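You operate a simulated robot arm through the tools that you are given. There is no shell and no other tool.

The job below is to be done with a simulated robot arm. You get a single attempt, and the scene is never put back.

JOB
Put things in order on the dining table top. At the end: the white milk carton from the dining table top stands where the green roll of bags stood; the green roll of bags stands on top of the blue ice pack; the beige long parcel from the dining table top stands where the white milk carton stood; the beige scone from the dining table top is on the black trivet; whatever was shut is shut again. Leave all else as you found it, and nothing knocked over.

The check looks at the end state, three seconds after you hand in, the way a careful person would. Anything else that was tipped, shoved, dropped, spilled or broken makes it a failure.

ROBOT AND FRAMES
A 6-joint arm with a two-finger gripper, fixed in place. Base frame: the origin is at the foot of the arm, x ahead of it, y to its left, z up; the work surface is at about z = 750. Readings come in mm, rad, newtons and seconds.
With the tool pointing down near the work surface it reaches from about 320 to 680 mm from the base axis. Its first joint turns from -1.152 to 1.152 rad. Payload 2.45 kg.
Tool frame: the origin (TCP) lies between the finger pads and is the grasp point; the fingertips stand 30 mm ahead of it; z points along the fingers, y is the line along which they close. Largest opening 106 mm; the body of the gripper starts 79 mm behind the TCP.
Orientation is that of the tool frame in the base frame, as a unit quaternion [w, x, y, z]. With the fingers straight down and closing along the base's y, the tool's x points along the base's -x, its y along +y and its z along -z.

CONTROLS
- The arm moves only by the tool jog_arm. Its argument "commands" is a list of rows, each a list of 3 entries, a list of its own where there are three numbers: the opening, from 0 (shut) to 1 (fully open), then the shift along the tool's x, y, z in mm, then the turn, a rotation vector about the tool's x, y, z in rad. In form: [[gripper, [dx, dy, dz], [ax, ay, az]], ...]. A call has 1 to 20 rows; each row is the pose to reach, as a shift and turn from the pose commanded when the call began, along the tool's axes at that moment. Rows are played at 5 a second. More than 50 mm and 0.15 rad between two rows, or a gripper value outside its range, and nothing of the call is played. Where a pose cannot be reached the arm comes as near as it can. A force on the tool above 40 N (or 10 N above the force at the start of the call, whichever is more), or a blocked arm, ends the call early, and 0.2 s more pass. Each finger travels about 153 mm/s and halts on what it meets, pressing with about 31 N; the grip force reading is that of the motor and also rises with nothing between the fingers. The clock runs only during rows and for 0.2 s after the last one: add rows that repeat a pose to give the fingers time. The reply holds the time, the measured pose of the TCP, the force on the tool along the base axes, the opening and the grip force, in the units named above and with some noise, with the torque about the TCP (base axes, N m) and any sound that the robot's microphone picked up.
- Cameras (640 x 400 px; columns grow to the right, rows downward): "scene" is fixed at [62.5, 441.1, 1387.3]; the picture's right is [-0.58, -0.82, 0.00], its down [-0.68, 0.48, -0.55] and it looks along [0.45, -0.32, -0.84] (base axes); focal length 331 px, centre (320, 200). "wrist" rides on the gripper at [76, -2, -106] in the tool frame; the picture's right is [0.02, 1.00, 0.00], its down [-0.78, 0.02, -0.62] and it looks along [-0.62, 0.01, 0.78] (tool axes); focal length 247 px, centre (320, 200). There is no depth. A picture from a camera that has moved, and an enlarged one, comes with that camera's place and axes in the base frame and with its lens. The place of the scene camera against the robot may be out by one fixed shift of up to 18 mm in any direction.
- get_image(camera): a new picture of that camera. It takes no simulated time.
- close_up(camera, box): a new picture of the part [left, top, right, bottom] of that camera's present view, enlarged. It takes no simulated time.
- hand_in(): hands the job in; it is judged then, once.

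Places have to be worked out from the pictures, the camera data and where the tool is seen. Open the gripper and draw the arm clear of the work before you hand the job in, unless the task says otherwise.

The tools are called after "Call:" as name(argument=value, ...) on one line, values as JSON. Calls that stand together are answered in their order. jog_arm: Moves the arm, as the interface text tells. Its arguments: {"type":"object","properties":{"commands":{"type":"array","items":{"type":"array"}}},"required":["commands"]} The other tools are called the same way: get_image (camera) takes a picture; close_up (camera, box) takes an enlarged picture of a part of a camera's view; hand_in () hands the job in.

At the start:

```text
time_s: 0.0
tool_pos: [342.6, 52.0, 979.0]
orientation: [0.001, 0.001, 1.0, 0.001]
force: [0.2, -0.7, -0.6]
torque: [-0.01, 0.0, 0.02]
opening: 105.9
grip_force: 0.1
```

scene: 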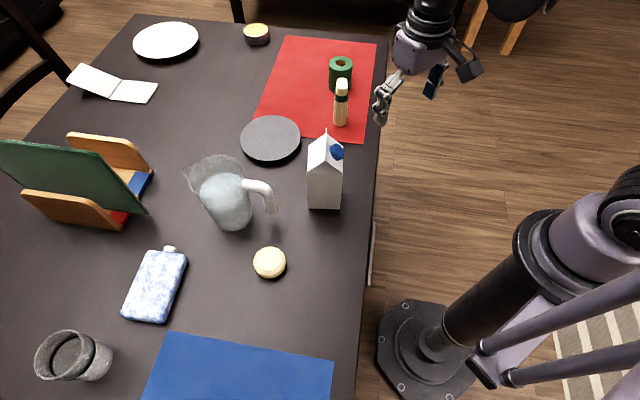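
wrist: 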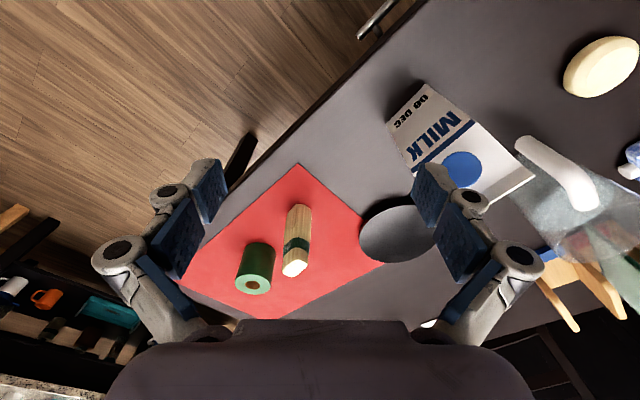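

I'll start with enlarged views of the scene to identify every object before moving.

Call:
close_up(camera="scene", box=[220, 20, 400, 140])

Call:
close_up(camera="scene", box=[160, 110, 400, 290])

Call:
close_up(camera="scene", box=[0, 220, 340, 400])

Call:
get_image(camera="wrist")

```text
3.33 times, centred on (310, 80) of scene
camera zoom: at [62.5, 441.1, 1387.3], right [-0.58, -0.82, 0.0], down [-0.68, 0.48, -0.55], along [0.45, -0.32, -0.84], focal length 1105 px, centre (353, 600)
```

zoom: 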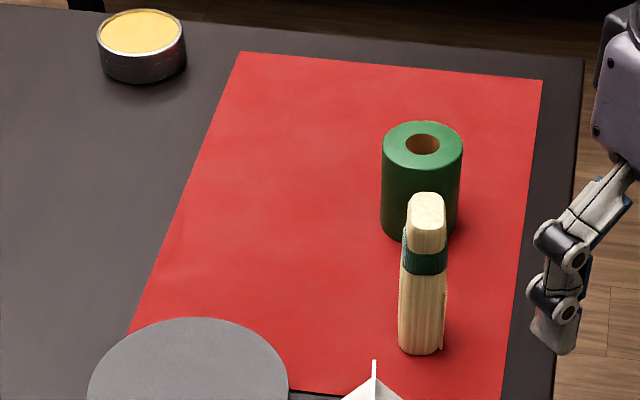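

```text
2.22 times, centred on (280, 200) of scene
camera zoom: at [62.5, 441.1, 1387.3], right [-0.58, -0.82, 0.0], down [-0.68, 0.48, -0.55], along [0.45, -0.32, -0.84], focal length 736 px, centre (409, 200)
```

zoom: 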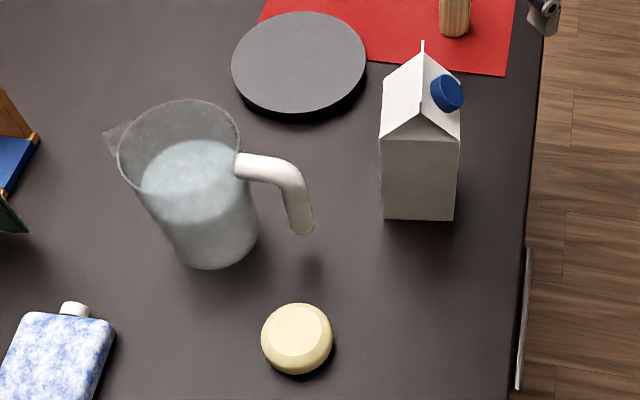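

```text
1.88 times, centred on (170, 310) of scene
camera zoom: at [62.5, 441.1, 1387.3], right [-0.58, -0.82, 0.0], down [-0.68, 0.48, -0.55], along [0.45, -0.32, -0.84], focal length 624 px, centre (602, -7)
```

zoom: 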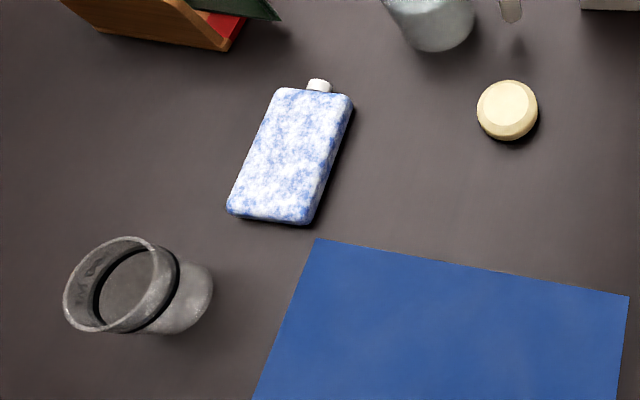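

```text
taken
camera wrist: at [267.1, 51.9, 1084.6], right [-0.02, 1.0, 0.0], down [0.78, 0.02, 0.62], along [0.62, 0.01, -0.78], focal length 247 px, centre (320, 200)
```

wrist: 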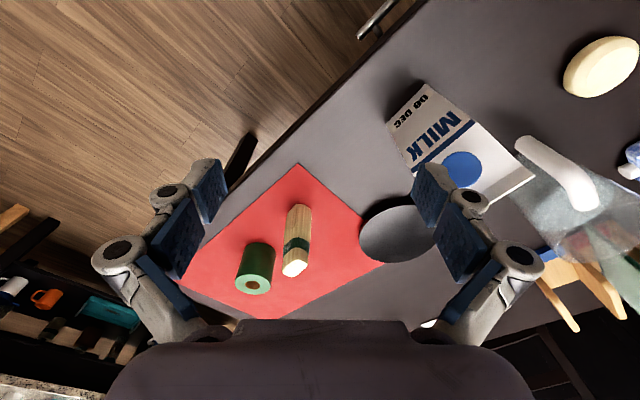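

The roll and the parcel stand on the red mat, the milk carton is nearer, the scone is by the near edge, and the ice pack is on the left. I'll move the wrist camera to a view over the mat to get accurate positions.

Call:
jog_arm(commands=[[1, [-33, -28, -5], [0, 0, 0]], [1, [-66, -56, -10], [0, 0, 0]], [1, [-100, -84, -15], [0, 0, 0]], [1, [-133, -112, -21], [0, 0, 0]], [1, [-133, -112, -21], [0, 0, 0]], [1, [-133, -112, -21], [0, 0, 0]]])

Call:
get_image(camera="wrist")

Call:
get_image(camera="scene")

```text
time_s: 1.4
tool_pos: [476.5, -60.6, 999.5]
orientation: [0.0, 0.0, 1.0, 0.001]
force: [0.0, -1.3, -0.1]
torque: [-0.01, -0.03, 0.0]
opening: 106.0
grip_force: 0.0
```

```text
taken
camera wrist: at [400.5, -60.7, 1105.5], right [-0.02, 1.0, 0.0], down [0.78, 0.02, 0.62], along [0.62, 0.01, -0.78], focal length 247 px, centre (320, 200)
```

wrist: 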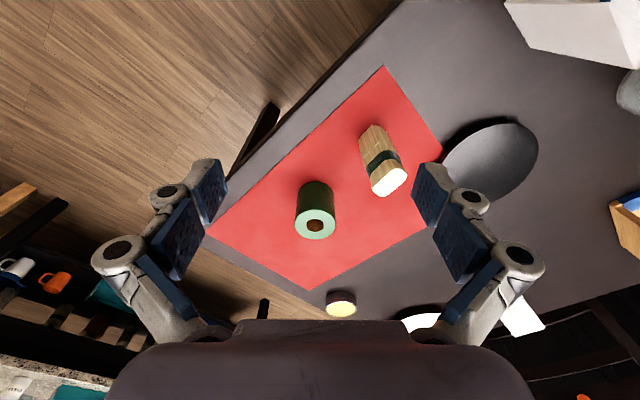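

```text
taken
```

scene: 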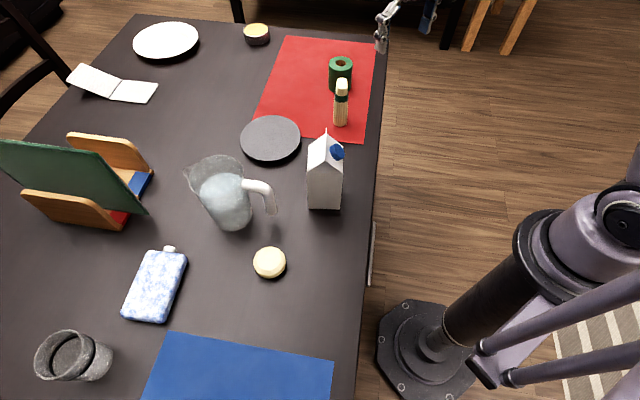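

The roll and parcel are now well framed. I'll enlarge them to read exact pixels.

Call:
close_up(camera="wrist", box=[260, 110, 420, 250])

Call:
close_up(camera="scene", box=[300, 40, 380, 140])

```text
2.86 times, centred on (340, 180) of wrist
camera zoom: at [400.5, -60.7, 1105.5], right [-0.02, 1.0, 0.0], down [0.78, 0.02, 0.62], along [0.62, 0.01, -0.78], focal length 706 px, centre (263, 257)
```

zoom: 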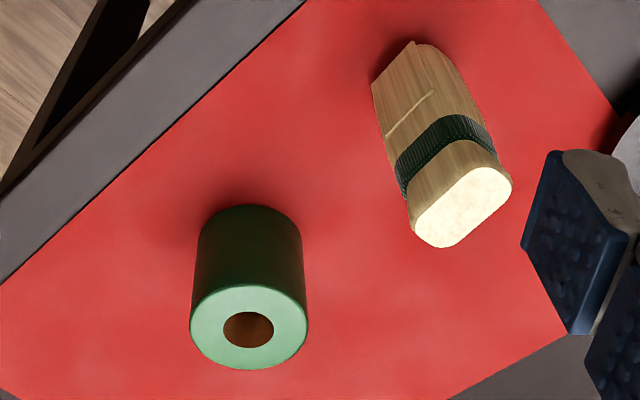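

```text
4.00 times, centred on (340, 90) of scene
camera zoom: at [62.5, 441.1, 1387.3], right [-0.58, -0.82, 0.0], down [-0.68, 0.48, -0.55], along [0.45, -0.32, -0.84], focal length 1326 px, centre (240, 640)
```

zoom: 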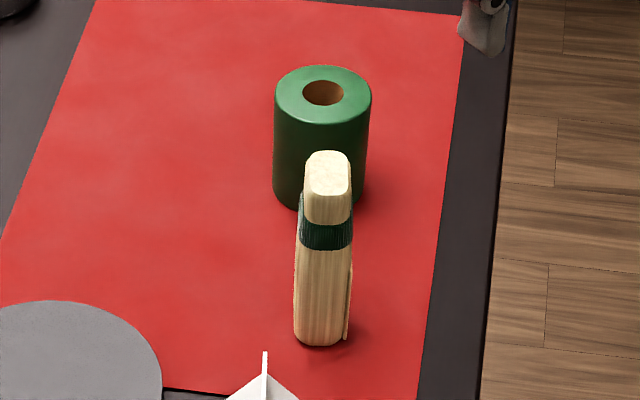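

Triangulating from the wrist camera, the roll is about 65 mm across and 78 mm high at (669, -64). The parcel is about 40 × 22 × 125 mm at (557, 20). Next I'll swing high towards the left side to survey the milk, scone and ice pack.

Call:
jog_arm(commands=[[1, [0, 0, -40], [0, 0, 0]], [1, [21, 40, -40], [0, 0, -0.0875]], [1, [42, 80, -40], [0, 0, -0.175]], [1, [64, 120, -40], [0, 0, -0.2625]], [1, [85, 160, -40], [0, 0, -0.35]], [1, [106, 200, -40], [0, 0, -0.4375]], [1, [128, 240, -40], [0, 0, -0.525]], [1, [149, 280, -40], [0, 0, -0.6125]], [1, [170, 319, -40], [0, 0, -0.7]], [1, [170, 319, -40], [0, 0, -0.7]], [1, [170, 319, -40], [0, 0, -0.7]]])

Call:
get_image(camera="wrist")

Call:
get_image(camera="scene")

```text
time_s: 3.8
tool_pos: [306.5, 258.8, 1041.7]
orientation: [0.0, -0.345, 0.939, 0.0]
force: [0.0, 0.9, -0.2]
torque: [0.01, -0.01, -0.01]
opening: 105.7
grip_force: 0.1
```

```text
taken
camera wrist: at [249.0, 210.2, 1147.1], right [-0.66, 0.75, 0.0], down [0.59, 0.52, 0.62], along [0.47, 0.41, -0.78], focal length 247 px, centre (320, 200)
```

wrist: 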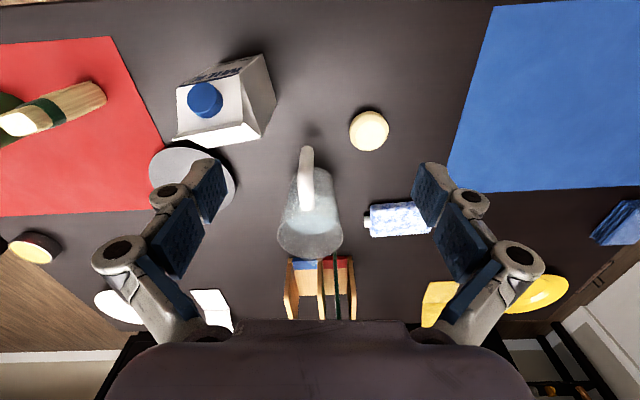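

```text
taken
```

scene: 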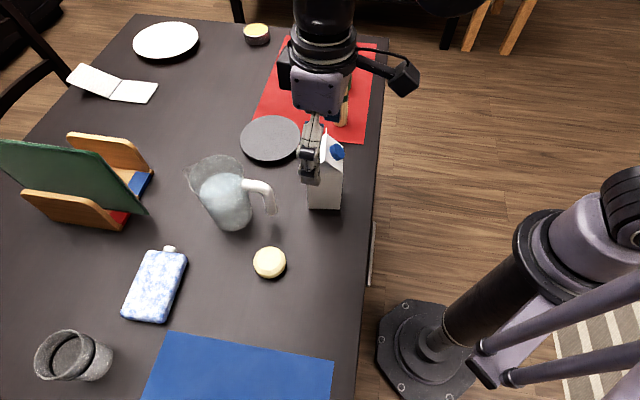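

Good overview. I'll enlarge the milk, scone, ice pack and trivet in this view.

Call:
close_up(camera="wrist", box=[140, 40, 300, 220])

Call:
close_up(camera="wrist", box=[260, 90, 440, 270])

Call:
close_up(camera="scene", box=[100, 230, 300, 350])

```text
2.22 times, centred on (220, 130) of wrist
camera zoom: at [249.0, 210.2, 1147.1], right [-0.66, 0.75, 0.0], down [0.59, 0.52, 0.62], along [0.47, 0.41, -0.78], focal length 549 px, centre (542, 356)
```

zoom: 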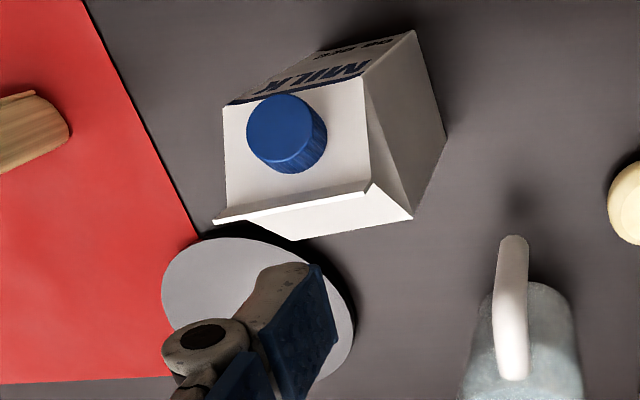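

```text
2.22 times, centred on (350, 180) of wrist
camera zoom: at [249.0, 210.2, 1147.1], right [-0.66, 0.75, 0.0], down [0.59, 0.52, 0.62], along [0.47, 0.41, -0.78], focal length 549 px, centre (253, 244)
```

zoom: 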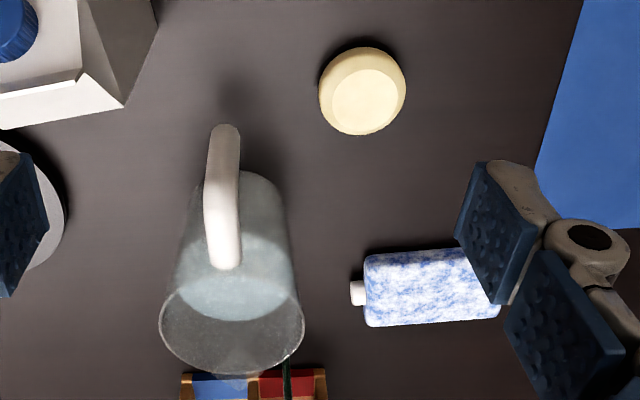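

```text
3.20 times, centred on (200, 290) of scene
camera zoom: at [62.5, 441.2, 1387.3], right [-0.58, -0.82, 0.0], down [-0.68, 0.48, -0.55], along [0.45, -0.32, -0.84], focal length 1060 px, centre (704, -88)
```

zoom: 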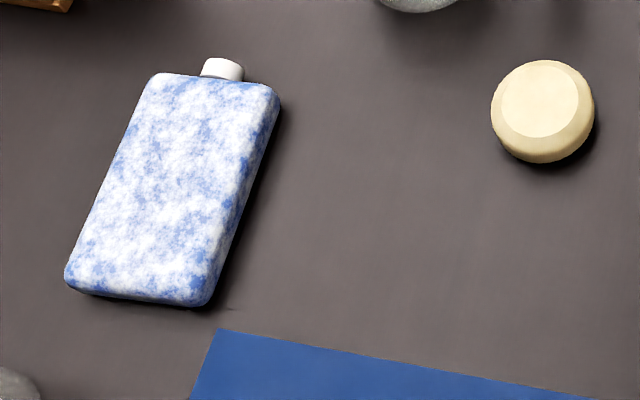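

From this view the milk stands at about (387, 193), 65 mm square, with a shoulder at z≈882 and a ridge at z≈925. The scone is at about (317, 376) and the ice pack is centred around (403, 578), close to the reach limit. I'll move high above the ice pack to look at it and test how far the arm reaches.

Call:
jog_arm(commands=[[1, [-20, 13, 0], [0, 0, -0.02]], [1, [-55, 35, 0], [0, 0, -0.05]], [1, [-90, 58, 0], [0, 0, -0.08]], [1, [-125, 80, 0], [0, 0, -0.11]], [1, [-160, 103, 0], [0, 0, -0.14]], [1, [-195, 126, 0], [0, 0, -0.17]], [1, [-195, 126, 0], [0, 0, -0.17]]])

Call:
get_image(camera="wrist")

```text
time_s: 5.4
tool_pos: [373.0, 482.8, 1040.4]
orientation: [0.001, -0.422, 0.907, 0.001]
force: [0.7, 0.5, 0.2]
torque: [0.02, 0.05, -0.01]
opening: 106.2
grip_force: 0.0
```

```text
taken
camera wrist: at [326.0, 424.2, 1147.0], right [-0.78, 0.63, 0.0], down [0.49, 0.61, 0.62], along [0.39, 0.48, -0.78], focal length 247 px, centre (320, 200)
```

wrist: 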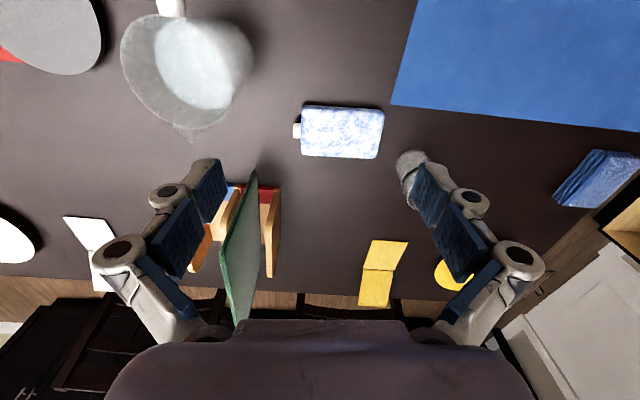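

The ice pack is clearly in view. I'll enlarge it to get its corners.

Call:
close_up(camera="wrist", box=[280, 80, 440, 190])

Call:
close_up(camera="wrist", box=[90, 0, 290, 160])

```text
3.64 times, centred on (360, 135) of wrist
camera zoom: at [326.0, 424.2, 1147.0], right [-0.78, 0.63, 0.0], down [0.49, 0.61, 0.62], along [0.39, 0.48, -0.78], focal length 898 px, centre (174, 436)
```

zoom: 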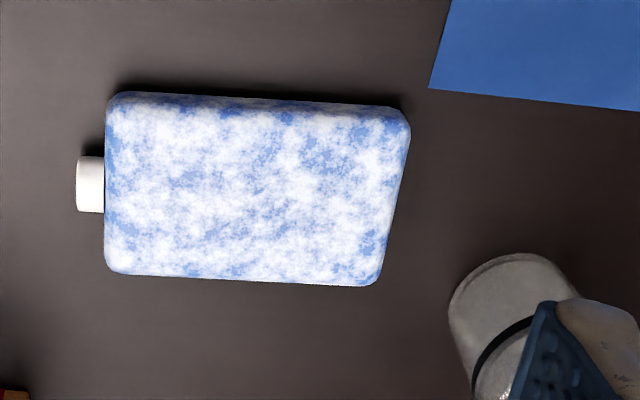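

```text
2.50 times, centred on (190, 80) of wrist
camera zoom: at [326.0, 424.2, 1147.0], right [-0.78, 0.63, 0.0], down [0.49, 0.61, 0.62], along [0.39, 0.48, -0.78], focal length 617 px, centre (645, 500)
```

zoom: 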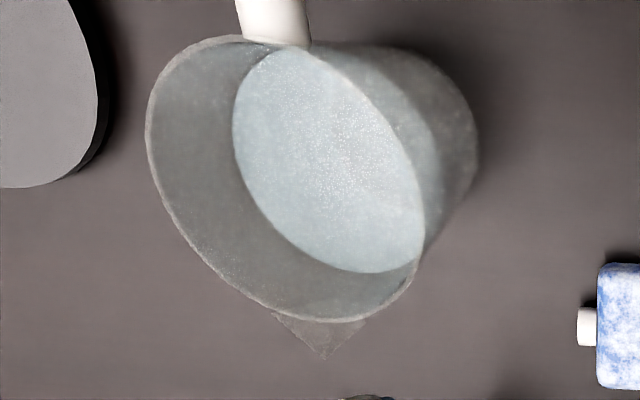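

Pack top is about 76 × 127 mm, centred near (404, 575) at z≈771, so r≈703. I'll go over it and down to z≈825 with the empty gripper to see whether a straight-down pose reaches there.

Call:
jog_arm(commands=[[1, [-30, 12, 0], [0, 0, -0.03]], [1, [-60, 24, 0], [0, 0, -0.06]], [1, [-90.5, 35.7, 0], [0, 0, -0.087]], [1, [-90.5, 35.7, 0], [0, 0, -0.087]], [1, [-90.5, 35.7, 0], [0, 0, -0.087]]])

Call:
jog_arm(commands=[[1, [0, 0, 40], [0, 0, 0]], [1, [0, 0, 80], [0, 0, 0]], [1, [0, 0, 120], [0, 0, 0]], [1, [0, 0, 160], [0, 0, 0]], [1, [0, 0, 190], [0, 0, 0]], [1, [0, 0, 215], [0, 0, 0]], [1, [0, 0, 215], [0, 0, 0]], [1, [0, 0, 215], [0, 0, 0]]])

Call:
get_image(camera="scene")

Call:
get_image(camera="wrist")

```text
time_s: 6.6
tool_pos: [380.4, 539.6, 1025.1]
orientation: [0.0, -0.461, 0.887, 0.001]
force: [1.2, 0.3, -0.1]
torque: [-0.02, -0.03, 0.01]
opening: 106.3
grip_force: 0.1
out of reach, approached as far as the arm can: row 2, 3, 4, 5
```

```text
time_s: 8.4
tool_pos: [381.9, 540.9, 807.7]
orientation: [0.001, -0.461, 0.887, 0.0]
force: [-1.1, 0.7, -0.7]
torque: [0.01, -0.03, 0.0]
opening: 106.1
grip_force: 0.0
```

```text
taken
```

scene: 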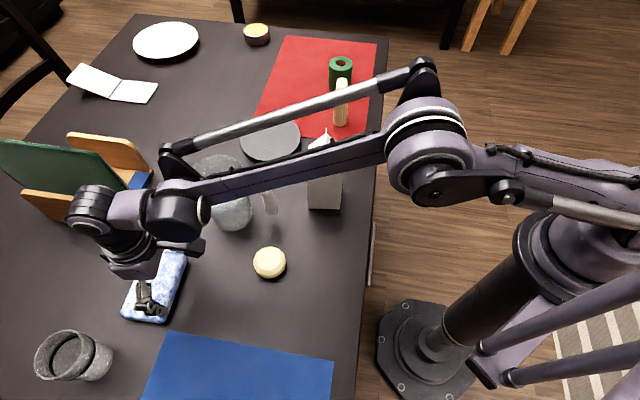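

```text
taken
camera wrist: at [339.5, 478.4, 913.5], right [-0.83, 0.56, 0.0], down [0.44, 0.65, 0.62], along [0.35, 0.52, -0.78], focal length 247 px, centre (320, 200)
```

wrist: 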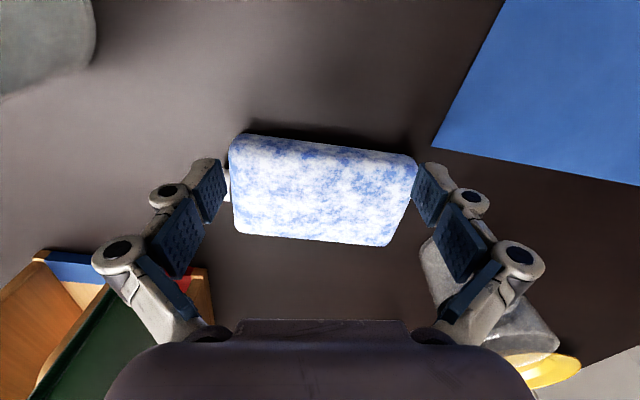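

It stopped short at r≈660 when high. Now at z≈808 I'll try pushing radially outward towards the pack's centre.

Call:
jog_arm(commands=[[1, [-15, 0, -12], [0, 0, 0]], [1, [-28, 0, -12], [0, 0, 0]], [1, [-41, 0, -12], [0, 0, 0]], [1, [-41, 0, -12], [0, 0, 0]], [1, [-41, 0, -12], [0, 0, 0]]])

```text
time_s: 9.6
tool_pos: [401.5, 568.1, 819.5]
orientation: [0.001, -0.461, 0.887, 0.0]
force: [-0.3, 0.7, -0.3]
torque: [-0.02, 0.0, 0.0]
opening: 105.9
grip_force: 0.0
out of reach, approached as far as the arm can: row 3, 4, 5
```

Straight down it reaches r≈696 there, 7 mm short of the pack's centre. I'll therefore grasp and place the roll with the tool tilted 0.15 rad outward about its closing axis, so the roll stays upright. First I retreat inward and up.

Call:
jog_arm(commands=[[1, [0, 0, -40], [0, 0, 0]], [1, [35, 0, -75], [0, 0, 0]], [1, [75, 0, -105], [0, 0, 0]], [1, [115, 0, -135], [0, 0, 0]], [1, [155, 0, -165], [0, 0, 0]], [1, [195, 0, -190], [0, 0, 0]], [1, [200, 0, -200], [0, 0, 0]], [1, [200, 0, -200], [0, 0, 0]]])

Call:
jog_arm(commands=[[1, [20, -39, 0], [0, 0, 0.11]], [1, [40, -78, 0], [0, 0, 0.22]], [1, [60, -117, 0], [0, 0, 0.34]], [1, [80, -156, 0], [0, 0, 0.45]], [1, [100, -195, 0], [0, 0, 0.57]], [1, [120, -233, 0], [0, 0, 0.68]], [1, [140, -272, 0], [0, 0, 0.79]], [1, [160, -311, 0], [0, 0, 0.9]], [1, [180, -350, 0], [0, 0, 1.02]], [1, [200, -389, 0], [0, 0, 1.13]], [1, [220, -428, 0], [0, 0, 1.25]], [1, [240, -467, 0], [0, 0, 1.358]], [1, [240, -467, 0], [0, 0, 1.358]], [1, [240, -467, 0], [0, 0, 1.358]]])

Call:
get_image(camera="wrist")

Call:
get_image(camera="scene")

```text
time_s: 11.4
tool_pos: [285.3, 404.2, 1019.7]
orientation: [0.0, -0.461, 0.887, 0.0]
force: [-0.2, 0.5, -0.6]
torque: [0.02, -0.02, 0.01]
opening: 106.0
grip_force: 0.0
```

```text
time_s: 14.4
tool_pos: [529.4, -58.6, 1019.6]
orientation: [0.0, 0.198, 0.98, 0.001]
force: [0.2, 0.1, -0.6]
torque: [-0.01, -0.04, 0.01]
opening: 106.0
grip_force: 0.1
```

```text
taken
camera wrist: at [458.9, -30.1, 1126.4], right [0.37, 0.93, 0.0], down [0.73, -0.29, 0.62], along [0.58, -0.23, -0.78], focal length 247 px, centre (320, 200)
```

wrist: 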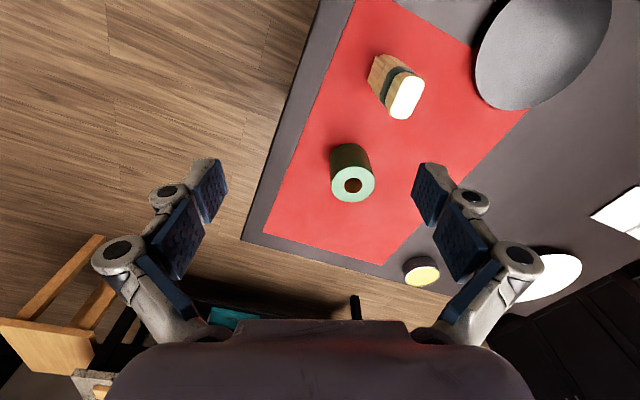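

```text
taken
```

scene: 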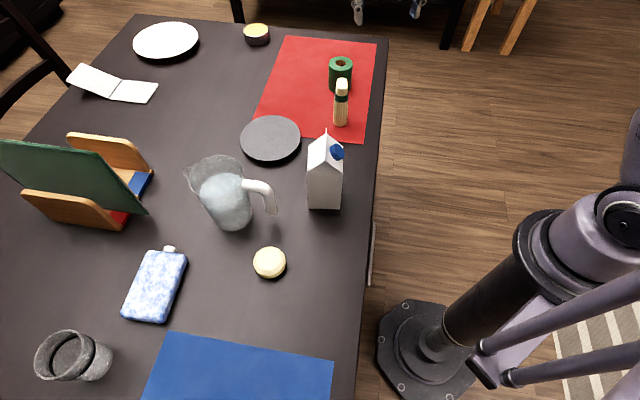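

My yaw puts the camera on the parcel's side, so I'll turn it the other way before descending. First I'll refine the roll's position with an enlargement of this view.

Call:
close_up(camera="wrist", box=[300, 40, 440, 220])

```text
2.22 times, centred on (370, 130) of wrist
camera zoom: at [458.9, -30.1, 1126.4], right [0.37, 0.93, 0.0], down [0.73, -0.29, 0.62], along [0.58, -0.23, -0.78], focal length 549 px, centre (209, 356)
```

zoom: 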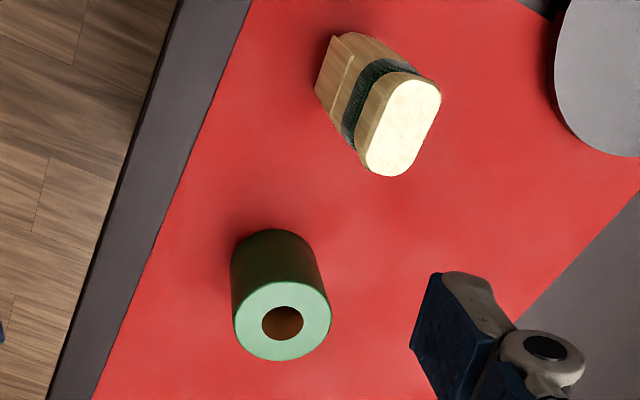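

The two views agree: the roll's axis is at about (670, -63) and its top at z≈828. I'll yaw to +0.4 so the camera stays away from the parcel, moving closer as I turn.

Call:
jog_arm(commands=[[1, [-12, 2, 10], [0, 0, -0.133]], [1, [-24, 4, 20], [0, 0, -0.267]], [1, [-36, 6, 30], [0, 0, -0.4]], [1, [-48, 8, 40], [0, 0, -0.533]], [1, [-60, 10, 50], [0, 0, -0.667]], [1, [-71.5, 12.3, 59.6], [0, 0, -0.8]], [1, [-71.5, 12.3, 59.6], [0, 0, -0.8]], [1, [-71.5, 12.3, 59.6], [0, 0, -0.8]]])

```text
time_s: 16.2
tool_pos: [600.7, -76.6, 959.1]
orientation: [0.002, -0.199, 0.98, 0.0]
force: [-0.3, -0.3, 0.0]
torque: [-0.01, -0.03, 0.02]
opening: 106.0
grip_force: 0.2
```

Now I'll tilt 0.15 rad outward and move to directly above the roll at z≈880.

Call:
jog_arm(commands=[[1, [-17, -3.6, 20], [0, -0.05, 0]], [1, [-35, -7.2, 40], [0, -0.1, 0]], [1, [-52, -10.9, 60], [0, -0.15, 0]], [1, [-69.1, -14.5, 79], [0, -0.15, 0]], [1, [-69.1, -14.5, 79], [0, -0.15, 0]], [1, [-69.1, -14.5, 79], [0, -0.15, 0]]])

Call:
get_image(camera="wrist")

Call:
get_image(camera="scene")

```text
time_s: 17.6
tool_pos: [670.2, -64.2, 880.8]
orientation: [0.075, -0.198, 0.977, 0.015]
force: [0.6, -0.9, 0.2]
torque: [0.03, 0.0, 0.02]
opening: 106.1
grip_force: 0.1
```

```text
taken
camera wrist: at [587.0, -99.1, 974.8], right [-0.41, 0.91, 0.0], down [0.62, 0.28, 0.73], along [0.67, 0.3, -0.68], focal length 247 px, centre (320, 200)
```

wrist: 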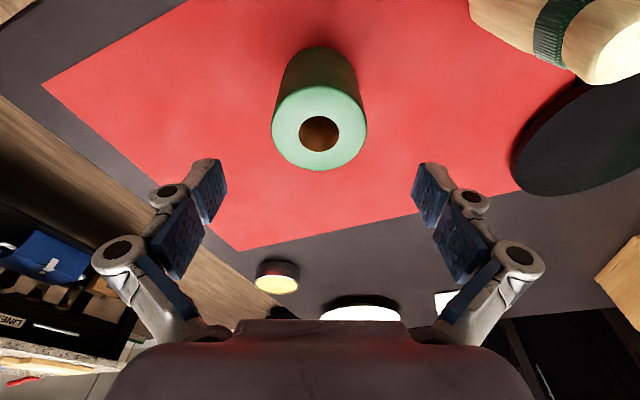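

```text
taken
```

scene: 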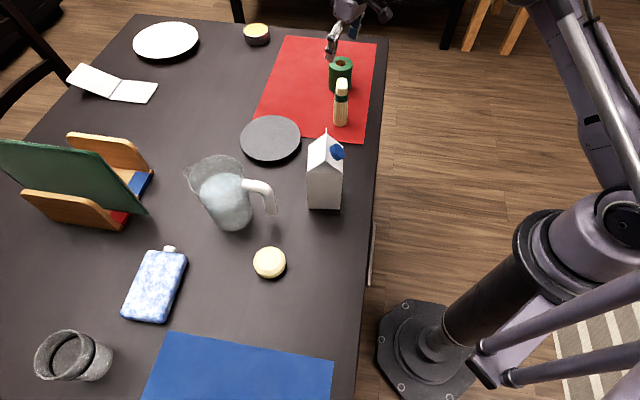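

The roll is centred between the fingers laterally, and I put its axis at about (668, -64). I'll descend vertically 85 mm, compensating for the tilt, so the TCP ends up at z≈796.

Call:
jog_arm(commands=[[1, [3.7, 0, 24.7], [0, 0, 0]], [1, [7.5, 0, 49.4], [0, 0, 0]], [1, [10.4, 0, 69.2], [0, 0, 0]], [1, [12.7, 0, 84], [0, 0, 0]], [1, [12.7, 0, 84], [0, 0, 0]], [1, [12.7, 0, 84], [0, 0, 0]]])

Call:
get_image(camera="wrist")

Call:
close_up(camera="scene", box=[280, 0, 440, 140])

```text
time_s: 19.0
tool_pos: [668.6, -63.3, 795.1]
orientation: [0.075, -0.197, 0.977, 0.015]
force: [0.0, 0.8, -0.1]
torque: [0.01, 0.02, 0.02]
opening: 105.8
grip_force: 0.1
```

```text
taken
camera wrist: at [586.5, -98.5, 889.4], right [-0.41, 0.91, 0.0], down [0.62, 0.28, 0.73], along [0.67, 0.3, -0.68], focal length 247 px, centre (320, 200)
```

wrist: 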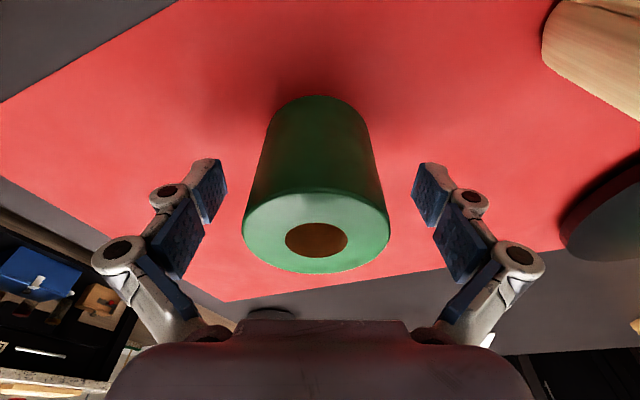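

```text
2.86 times, centred on (360, 70) of scene
camera zoom: at [62.5, 441.1, 1387.3], right [-0.58, -0.82, 0.0], down [-0.68, 0.48, -0.55], along [0.45, -0.32, -0.84], focal length 947 px, centre (206, 571)
```

zoom: 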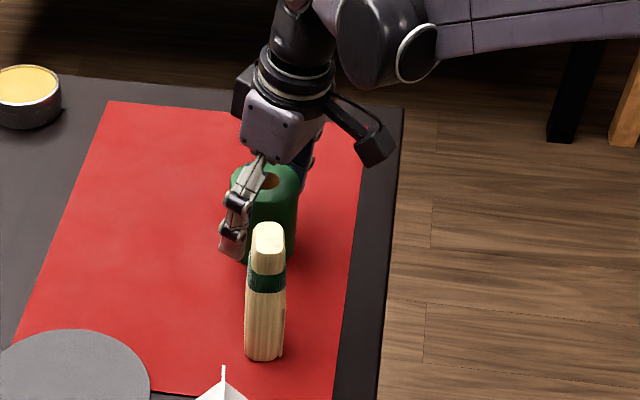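

The fingers straddle the roll evenly. I'll close on it and hold for a moment.

Call:
jog_arm(commands=[[0.7, [0, 0, 0], [0, 0, 0]], [0.5, [0, 0, 0], [0, 0, 0]], [0.3, [0, 0, 0], [0, 0, 0]], [0.3, [0, 0, 0], [0, 0, 0]], [0.3, [0, 0, 0], [0, 0, 0]]])

```text
time_s: 20.2
tool_pos: [668.9, -63.5, 796.0]
orientation: [0.074, -0.198, 0.977, 0.015]
force: [0.7, -1.1, 3.5]
torque: [-0.18, -0.08, -0.03]
opening: 64.0
grip_force: 30.9
```

Gripped at 64 mm with a solid grip force. Lifting straight up a little and checking.

Call:
jog_arm(commands=[[0.3, [-1.5, 0, -10], [0, 0, 0]], [0.3, [-4.5, 0, -29.7], [0, 0, 0]], [0.3, [-8.9, 0, -59.3], [0, 0, 0]], [0.3, [-13.4, 0, -89], [0, 0, 0]], [0.3, [-13.4, 0, -89], [0, 0, 0]]])

Call:
get_image(camera="wrist")

Call:
close_up(camera="scene", box=[280, 0, 440, 140])

```text
time_s: 21.4
tool_pos: [668.9, -62.7, 888.6]
orientation: [0.074, -0.198, 0.977, 0.015]
force: [0.3, -0.1, -1.9]
torque: [0.0, 0.0, -0.01]
opening: 64.3
grip_force: 30.7
```

```text
taken
camera wrist: at [586.5, -98.7, 980.5], right [-0.41, 0.91, 0.0], down [0.62, 0.28, 0.73], along [0.67, 0.3, -0.68], focal length 247 px, centre (320, 200)
```

wrist: 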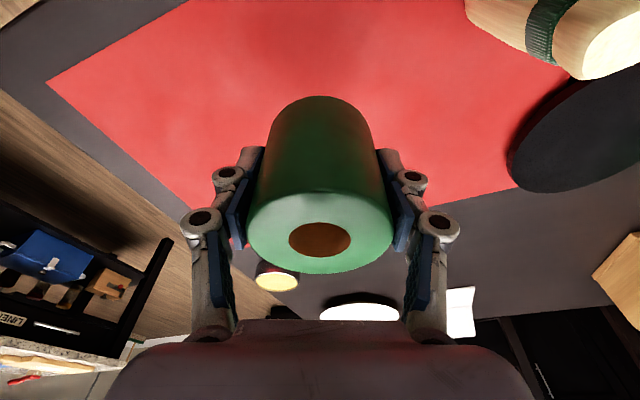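

```text
2.86 times, centred on (360, 70) of scene
camera zoom: at [62.5, 441.1, 1387.3], right [-0.58, -0.82, 0.0], down [-0.68, 0.48, -0.55], along [0.45, -0.32, -0.84], focal length 947 px, centre (206, 571)
```

zoom: 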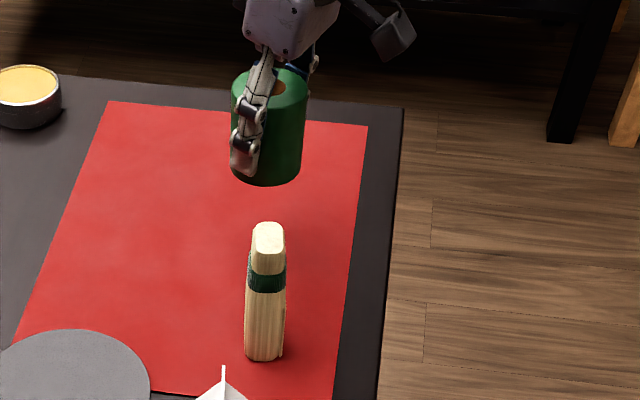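

The roll is held upright and clear. I'll raise it further, then swing it high over everything to the ice pack side, yawing about the vertical so it stays upright.

Call:
jog_arm(commands=[[0.3, [-7, 0, -47], [0, 0, 0]], [0.3, [-14.2, 0, -94], [0, 0, 0]], [0.3, [-2.2, 44.9, -100.2], [-0.0064, 0, -0.0424]], [0.3, [9.9, 89.7, -106.4], [-0.0128, 0, -0.0849]], [0.3, [21.9, 134.6, -112.6], [-0.0192, 0, -0.1273]], [0.3, [34, 179.5, -118.8], [-0.0257, 0, -0.1698]], [0.3, [46, 224.3, -125], [-0.0321, 0, -0.2122]], [0.3, [58.1, 269.2, -131.2], [-0.0385, 0, -0.2547]], [0.3, [70.1, 314.1, -137.4], [-0.0449, 0, -0.2971]], [0.3, [82.2, 359, -143.6], [-0.0513, 0, -0.3396]], [0.3, [94.2, 403.8, -149.8], [-0.0577, 0, -0.382]], [0.3, [106.3, 448.7, -156], [-0.0642, 0, -0.4245]], [0.3, [118.3, 493.6, -162.2], [-0.0706, 0, -0.4669]], [0.3, [130.4, 538.4, -168.4], [-0.077, 0, -0.5094]], [0.3, [142.4, 583.3, -174.6], [-0.0834, 0, -0.5518]], [0.3, [142.4, 583.3, -174.6], [-0.0834, 0, -0.5518]]])

Call:
get_image(camera="wrist")

Call:
get_image(camera="scene")

```text
time_s: 24.8
tool_pos: [288.1, 410.2, 1037.1]
orientation: [0.068, -0.459, 0.885, 0.035]
force: [0.3, 0.1, -1.6]
torque: [0.02, 0.0, -0.02]
opening: 64.0
grip_force: 31.0
```

```text
taken
camera wrist: at [236.9, 335.8, 1130.8], right [-0.83, 0.56, 0.0], down [0.38, 0.57, 0.73], along [0.41, 0.61, -0.68], focal length 247 px, centre (320, 200)
```

wrist: 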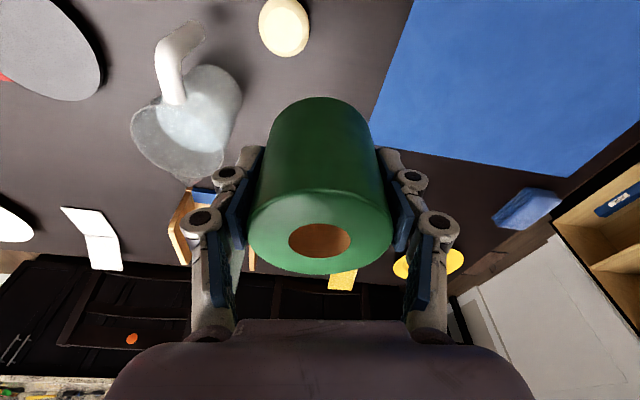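

```text
taken
```

scene: 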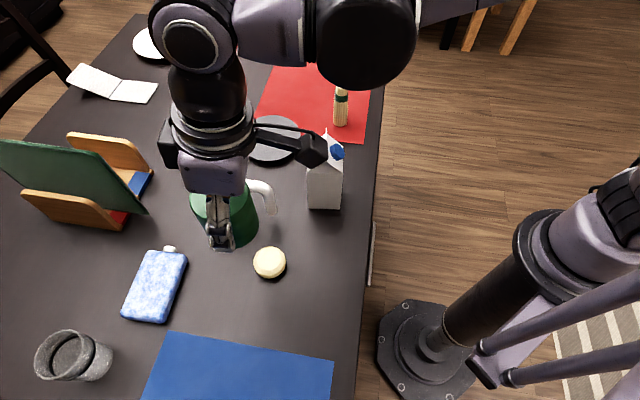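

Roll is above the left side, still upright and firmly held. Moving outward and down to about 900 mm above the ice pack.

Call:
jog_arm(commands=[[0.3, [-30, 0, 27], [0, 0, 0]], [0.3, [-60, 0, 55], [0, 0, 0]], [0.3, [-90, -1, 83], [0, 0, 0]], [0.3, [-120, -1, 110], [0, 0, 0]], [0.3, [-150, -1, 138], [0, 0, 0]], [0.3, [-178.9, -1.4, 165.5], [0, 0, 0]], [0.3, [-178.9, -1.4, 165.5], [0, 0, 0]], [0.3, [-178.9, -1.4, 165.5], [0, 0, 0]]])

Call:
get_image(camera="wrist")

Call:
get_image(camera="scene")

```text
time_s: 26.6
tool_pos: [406.2, 574.6, 900.3]
orientation: [0.067, -0.46, 0.884, 0.035]
force: [-0.5, -0.4, -2.2]
torque: [0.0, -0.02, 0.0]
opening: 64.4
grip_force: 31.2
```

```text
taken
camera wrist: at [355.9, 499.8, 994.6], right [-0.83, 0.56, 0.0], down [0.38, 0.57, 0.73], along [0.41, 0.61, -0.68], focal length 247 px, centre (320, 200)
```

wrist: 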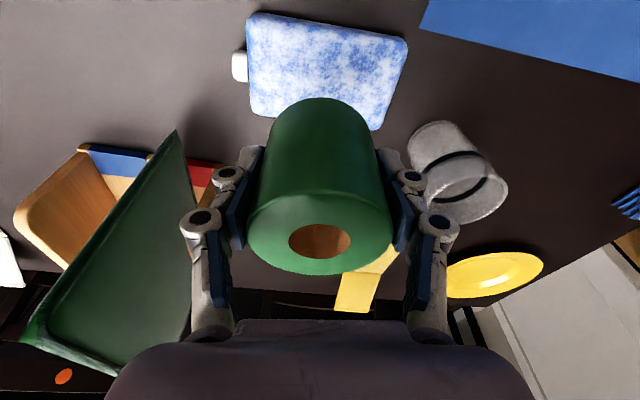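

```text
taken
```

scene: 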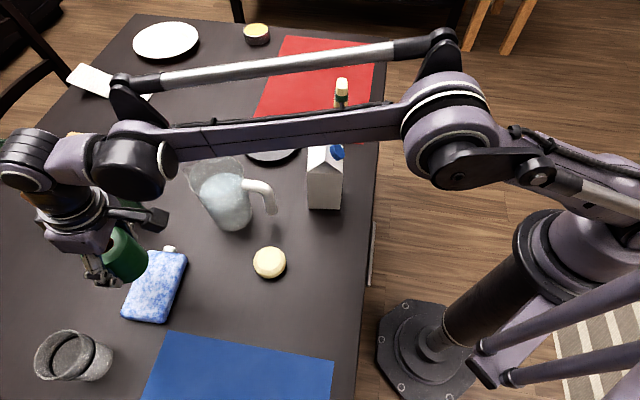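

I'll check the ice pack's outline again from here to fix the final placing point.

Call:
close_up(camera="wrist", box=[220, 0, 440, 150])

```text
2.67 times, centred on (330, 75) of wrist
camera zoom: at [355.9, 499.8, 994.6], right [-0.83, 0.56, 0.0], down [0.38, 0.57, 0.73], along [0.41, 0.61, -0.68], focal length 659 px, centre (293, 533)
```

zoom: 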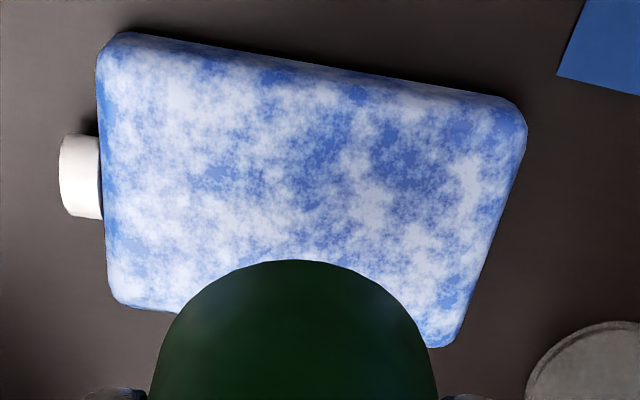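

The pack's centre comes out at (403.5, 574.4) again. I'll shift 2 mm and descend to just above it.

Call:
jog_arm(commands=[[0.3, [4.5, 1, 20], [0, 0, 0]], [0.3, [8, 2, 42], [0, 0, 0]], [0.3, [10.5, 2, 60], [0, 0, 0]], [0.3, [12.8, 2, 75.2], [0, 0, 0]], [0.3, [12.8, 2, 75.2], [0, 0, 0]], [0.3, [12.8, 2, 75.2], [0, 0, 0]]])

Call:
get_image(camera="wrist")

Call:
close_up(camera="scene", box=[60, 200, 240, 350])

```text
time_s: 28.0
tool_pos: [403.7, 572.6, 824.4]
orientation: [0.068, -0.459, 0.885, 0.036]
force: [0.2, -0.7, -1.2]
torque: [0.01, 0.03, -0.01]
opening: 64.0
grip_force: 31.3
```

```text
taken
camera wrist: at [352.9, 499.4, 918.1], right [-0.83, 0.56, 0.0], down [0.38, 0.57, 0.73], along [0.41, 0.61, -0.68], focal length 247 px, centre (320, 200)
```

wrist: 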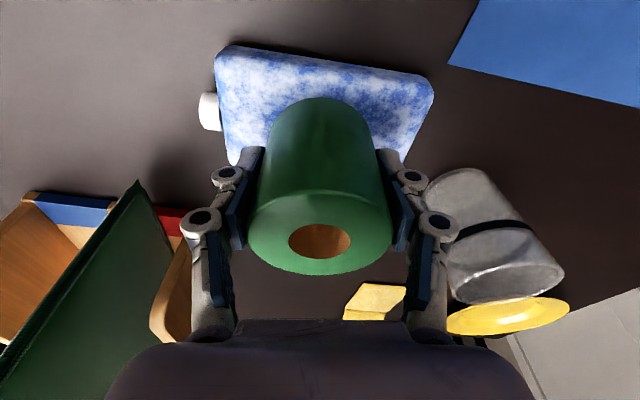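

```text
2.67 times, centred on (150, 275) of scene
camera zoom: at [62.5, 441.2, 1387.3], right [-0.58, -0.82, 0.0], down [-0.68, 0.48, -0.55], along [0.45, -0.32, -0.84], focal length 884 px, centre (773, 0)
```

zoom: 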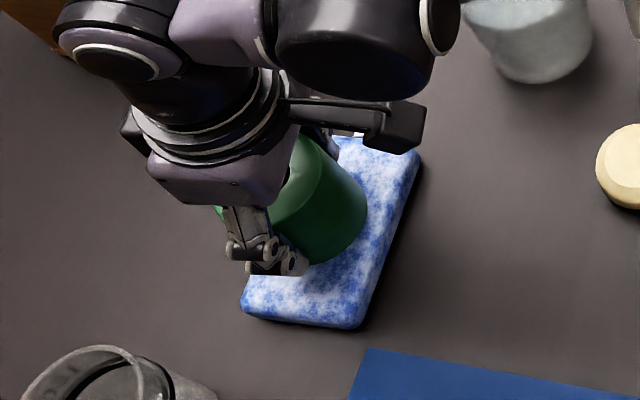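

The roll hangs just above the pack, well centred. I'll lower it in small steps and watch the force for contact.

Call:
jog_arm(commands=[[0.3, [0.2, 0, 1.5], [0, 0, 0]], [0.3, [0.45, 0, 3], [0, 0, 0]], [0.3, [0.7, 0, 4.5], [0, 0, 0]], [0.3, [0.9, 0, 6], [0, 0, 0]], [0.3, [0.9, 0, 6], [0, 0, 0]]])

```text
time_s: 29.2
tool_pos: [403.8, 572.7, 820.5]
orientation: [0.068, -0.46, 0.885, 0.035]
force: [0.7, 0.1, 24.3]
torque: [-0.03, -0.04, 0.14]
opening: 64.1
grip_force: 30.9
```

Contact: 24 N upward at z≈820.5. I'll ease off about 1.5 mm, then open the gripper just wide enough to let go.

Call:
jog_arm(commands=[[0.3, [-0.2, 0, -1.2], [0, 0, 0]], [0.3, [-0.2, 0, -1.4], [0, 0, 0]]])

```text
time_s: 29.8
tool_pos: [403.9, 572.8, 820.4]
orientation: [0.067, -0.459, 0.885, 0.035]
force: [0.6, 1.9, 11.6]
torque: [0.14, -0.16, 0.03]
opening: 64.1
grip_force: 30.5
```

Call:
jog_arm(commands=[[0.3, [-0.2, 0, -0.8], [0, 0, 0]], [0.62, [-0.2, 0, -0.8], [0, 0, 0]], [0.7, [-0.2, 0, -0.8], [0, 0, 0]], [0.8, [-0.2, 0, -0.8], [0, 0, 0]], [0.85, [-0.2, 0, -0.8], [0, 0, 0]], [0.85, [-0.2, 0, -0.8], [0, 0, 0]]])

Call:
get_image(camera="wrist")

Call:
close_up(camera="scene", box=[60, 200, 240, 350])

```text
time_s: 31.2
tool_pos: [404.3, 573.9, 822.1]
orientation: [0.067, -0.459, 0.885, 0.035]
force: [0.2, 0.7, 0.4]
torque: [0.0, -0.02, 0.01]
opening: 90.1
grip_force: 0.0
```

```text
taken
camera wrist: at [353.2, 499.3, 914.6], right [-0.83, 0.56, 0.0], down [0.38, 0.57, 0.73], along [0.41, 0.61, -0.68], focal length 247 px, centre (320, 200)
```

wrist: 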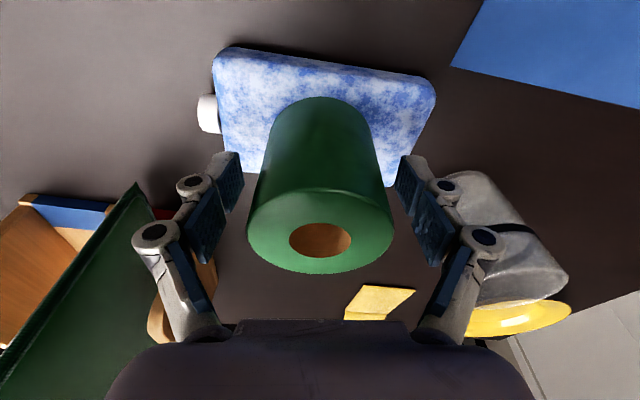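

```text
2.67 times, centred on (150, 275) of scene
camera zoom: at [62.5, 441.1, 1387.3], right [-0.58, -0.82, 0.0], down [-0.68, 0.48, -0.55], along [0.45, -0.32, -0.84], focal length 884 px, centre (773, 0)
```

zoom: 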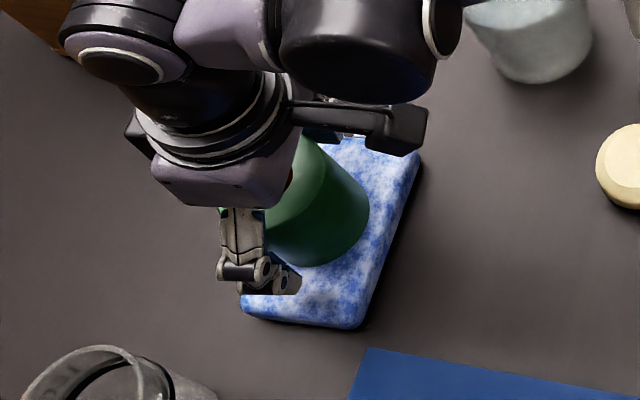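

The roll was released and stands on the pack. I'll retreat straight up, then check it.

Call:
jog_arm(commands=[[0.9, [-3, 0, -20], [0, 0, 0]], [0.9, [-8.9, 0, -59.3], [0, 0, 0]], [0.9, [-14.9, 0, -99], [0, 0, 0]], [0.9, [-14.9, 0, -99], [0, 0, 0]]])

Call:
get_image(camera="wrist")

Call:
close_up(camera="scene", box=[60, 200, 240, 350])

```text
time_s: 32.2
tool_pos: [404.5, 573.6, 921.8]
orientation: [0.067, -0.461, 0.884, 0.034]
force: [-0.5, -0.7, 0.8]
torque: [0.0, -0.01, 0.0]
opening: 95.6
grip_force: 0.1
```

```text
taken
camera wrist: at [353.2, 498.5, 1014.7], right [-0.83, 0.56, 0.0], down [0.38, 0.57, 0.73], along [0.41, 0.61, -0.68], focal length 247 px, centre (320, 200)
```

wrist: 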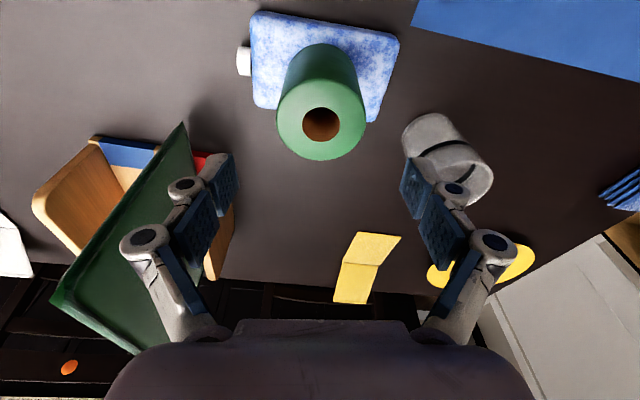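

```text
2.67 times, centred on (150, 275) of scene
camera zoom: at [62.5, 441.1, 1387.3], right [-0.58, -0.82, 0.0], down [-0.68, 0.48, -0.55], along [0.45, -0.32, -0.84], focal length 884 px, centre (773, 0)
```

zoom: 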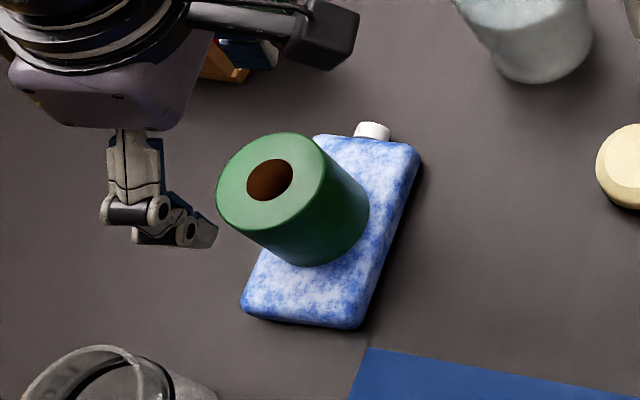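

The roll stands stably in the middle of the ice pack. Now I'll retract inward and up while removing the tilt, then travel to above the milk carton.

Call:
jog_arm(commands=[[0.9, [10, 0, -40], [0, 0, 0]], [0.9, [45, 0, -65], [0, 0.03, 0]], [0.9, [80, 0, -88], [0, 0.06, 0]], [0.9, [115, 0, -110], [0, 0.09, 0]], [0.9, [150, 1, -130], [0, 0.12, 0]], [0.9, [181, 1, -146.8], [0, 0.15, 0]], [0.9, [181, 1, -146.8], [0, 0.15, 0]], [0.9, [181, 1, -146.8], [0, 0.15, 0]]])

Call:
jog_arm(commands=[[1, [20, -34, 0], [0, 0, 0.006]], [1, [40, -69, 0], [0, 0, 0.012]], [1, [60, -103, 0], [0, 0, 0.018]], [1, [80, -137, 0], [0, 0, 0.025]], [1, [100, -172, 0], [0, 0, 0.03]], [1, [120.6, -205.8, 0], [0, 0, 0.033]], [1, [120.6, -205.8, 0], [0, 0, 0.033]], [1, [120.6, -205.8, 0], [0, 0, 0.033]]])

Call:
get_image(camera="wrist")

Call:
get_image(camera="scene")

```text
time_s: 34.0
tool_pos: [287.2, 410.2, 1038.1]
orientation: [0.0, -0.46, 0.888, 0.0]
force: [-0.2, -0.7, 0.9]
torque: [-0.02, 0.01, 0.0]
opening: 95.5
grip_force: 0.0
```

```text
time_s: 35.8
tool_pos: [387.2, 191.9, 1039.6]
orientation: [0.001, -0.446, 0.895, -0.001]
force: [0.9, -0.2, -0.6]
torque: [0.01, 0.0, 0.02]
opening: 105.9
grip_force: 0.1
```

```text
taken
camera wrist: at [342.8, 131.6, 1145.8], right [-0.81, 0.58, 0.0], down [0.46, 0.63, 0.62], along [0.36, 0.51, -0.78], focal length 247 px, centre (320, 200)
```

wrist: 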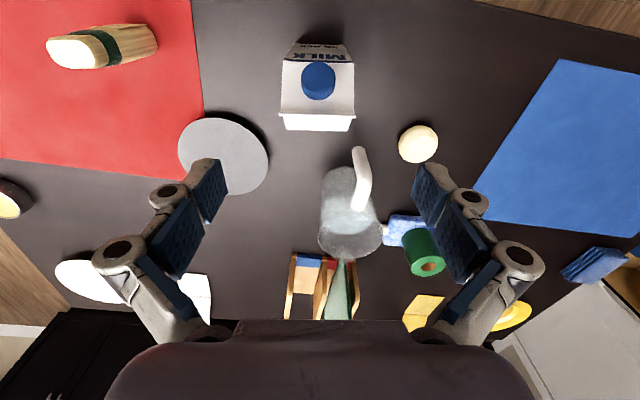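

```text
taken
```

scene: 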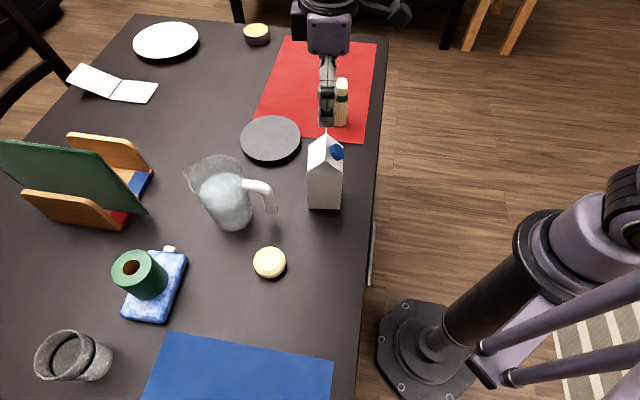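

I'm over the milk and aligned with its faces. I'll enlarge it to get its centre, ridge height and orientation.

Call:
close_up(camera="wrist", box=[260, 20, 380, 150])

Call:
close_up(camera="scene", box=[280, 110, 370, 220])

```text
3.08 times, centred on (320, 85) of wrist
camera zoom: at [342.8, 131.6, 1145.8], right [-0.81, 0.58, 0.0], down [0.46, 0.63, 0.62], along [0.36, 0.51, -0.78], focal length 760 px, centre (320, 554)
```

zoom: 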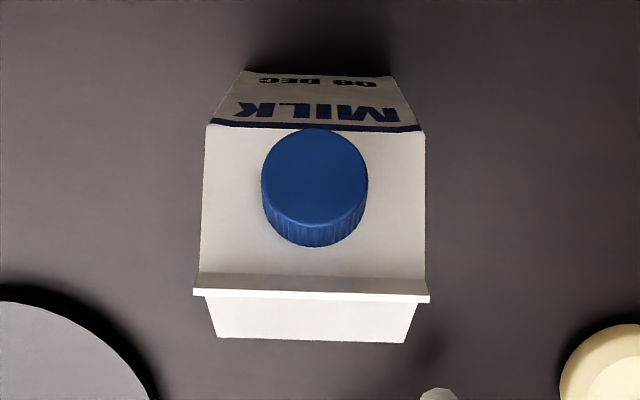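

```text
3.64 times, centred on (325, 165) of scene
camera zoom: at [62.5, 441.1, 1387.3], right [-0.58, -0.82, 0.0], down [-0.68, 0.48, -0.55], along [0.45, -0.32, -0.84], focal length 1205 px, centre (302, 327)
```

zoom: 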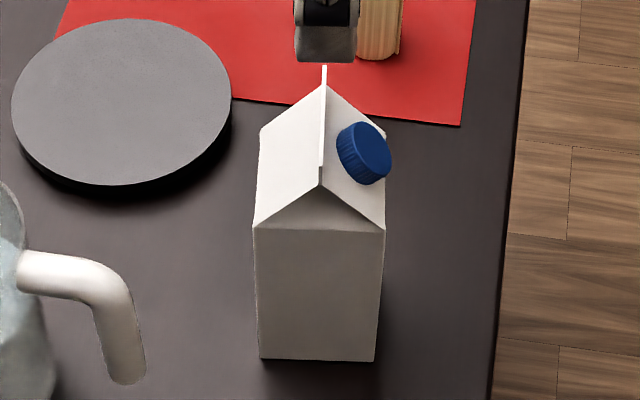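

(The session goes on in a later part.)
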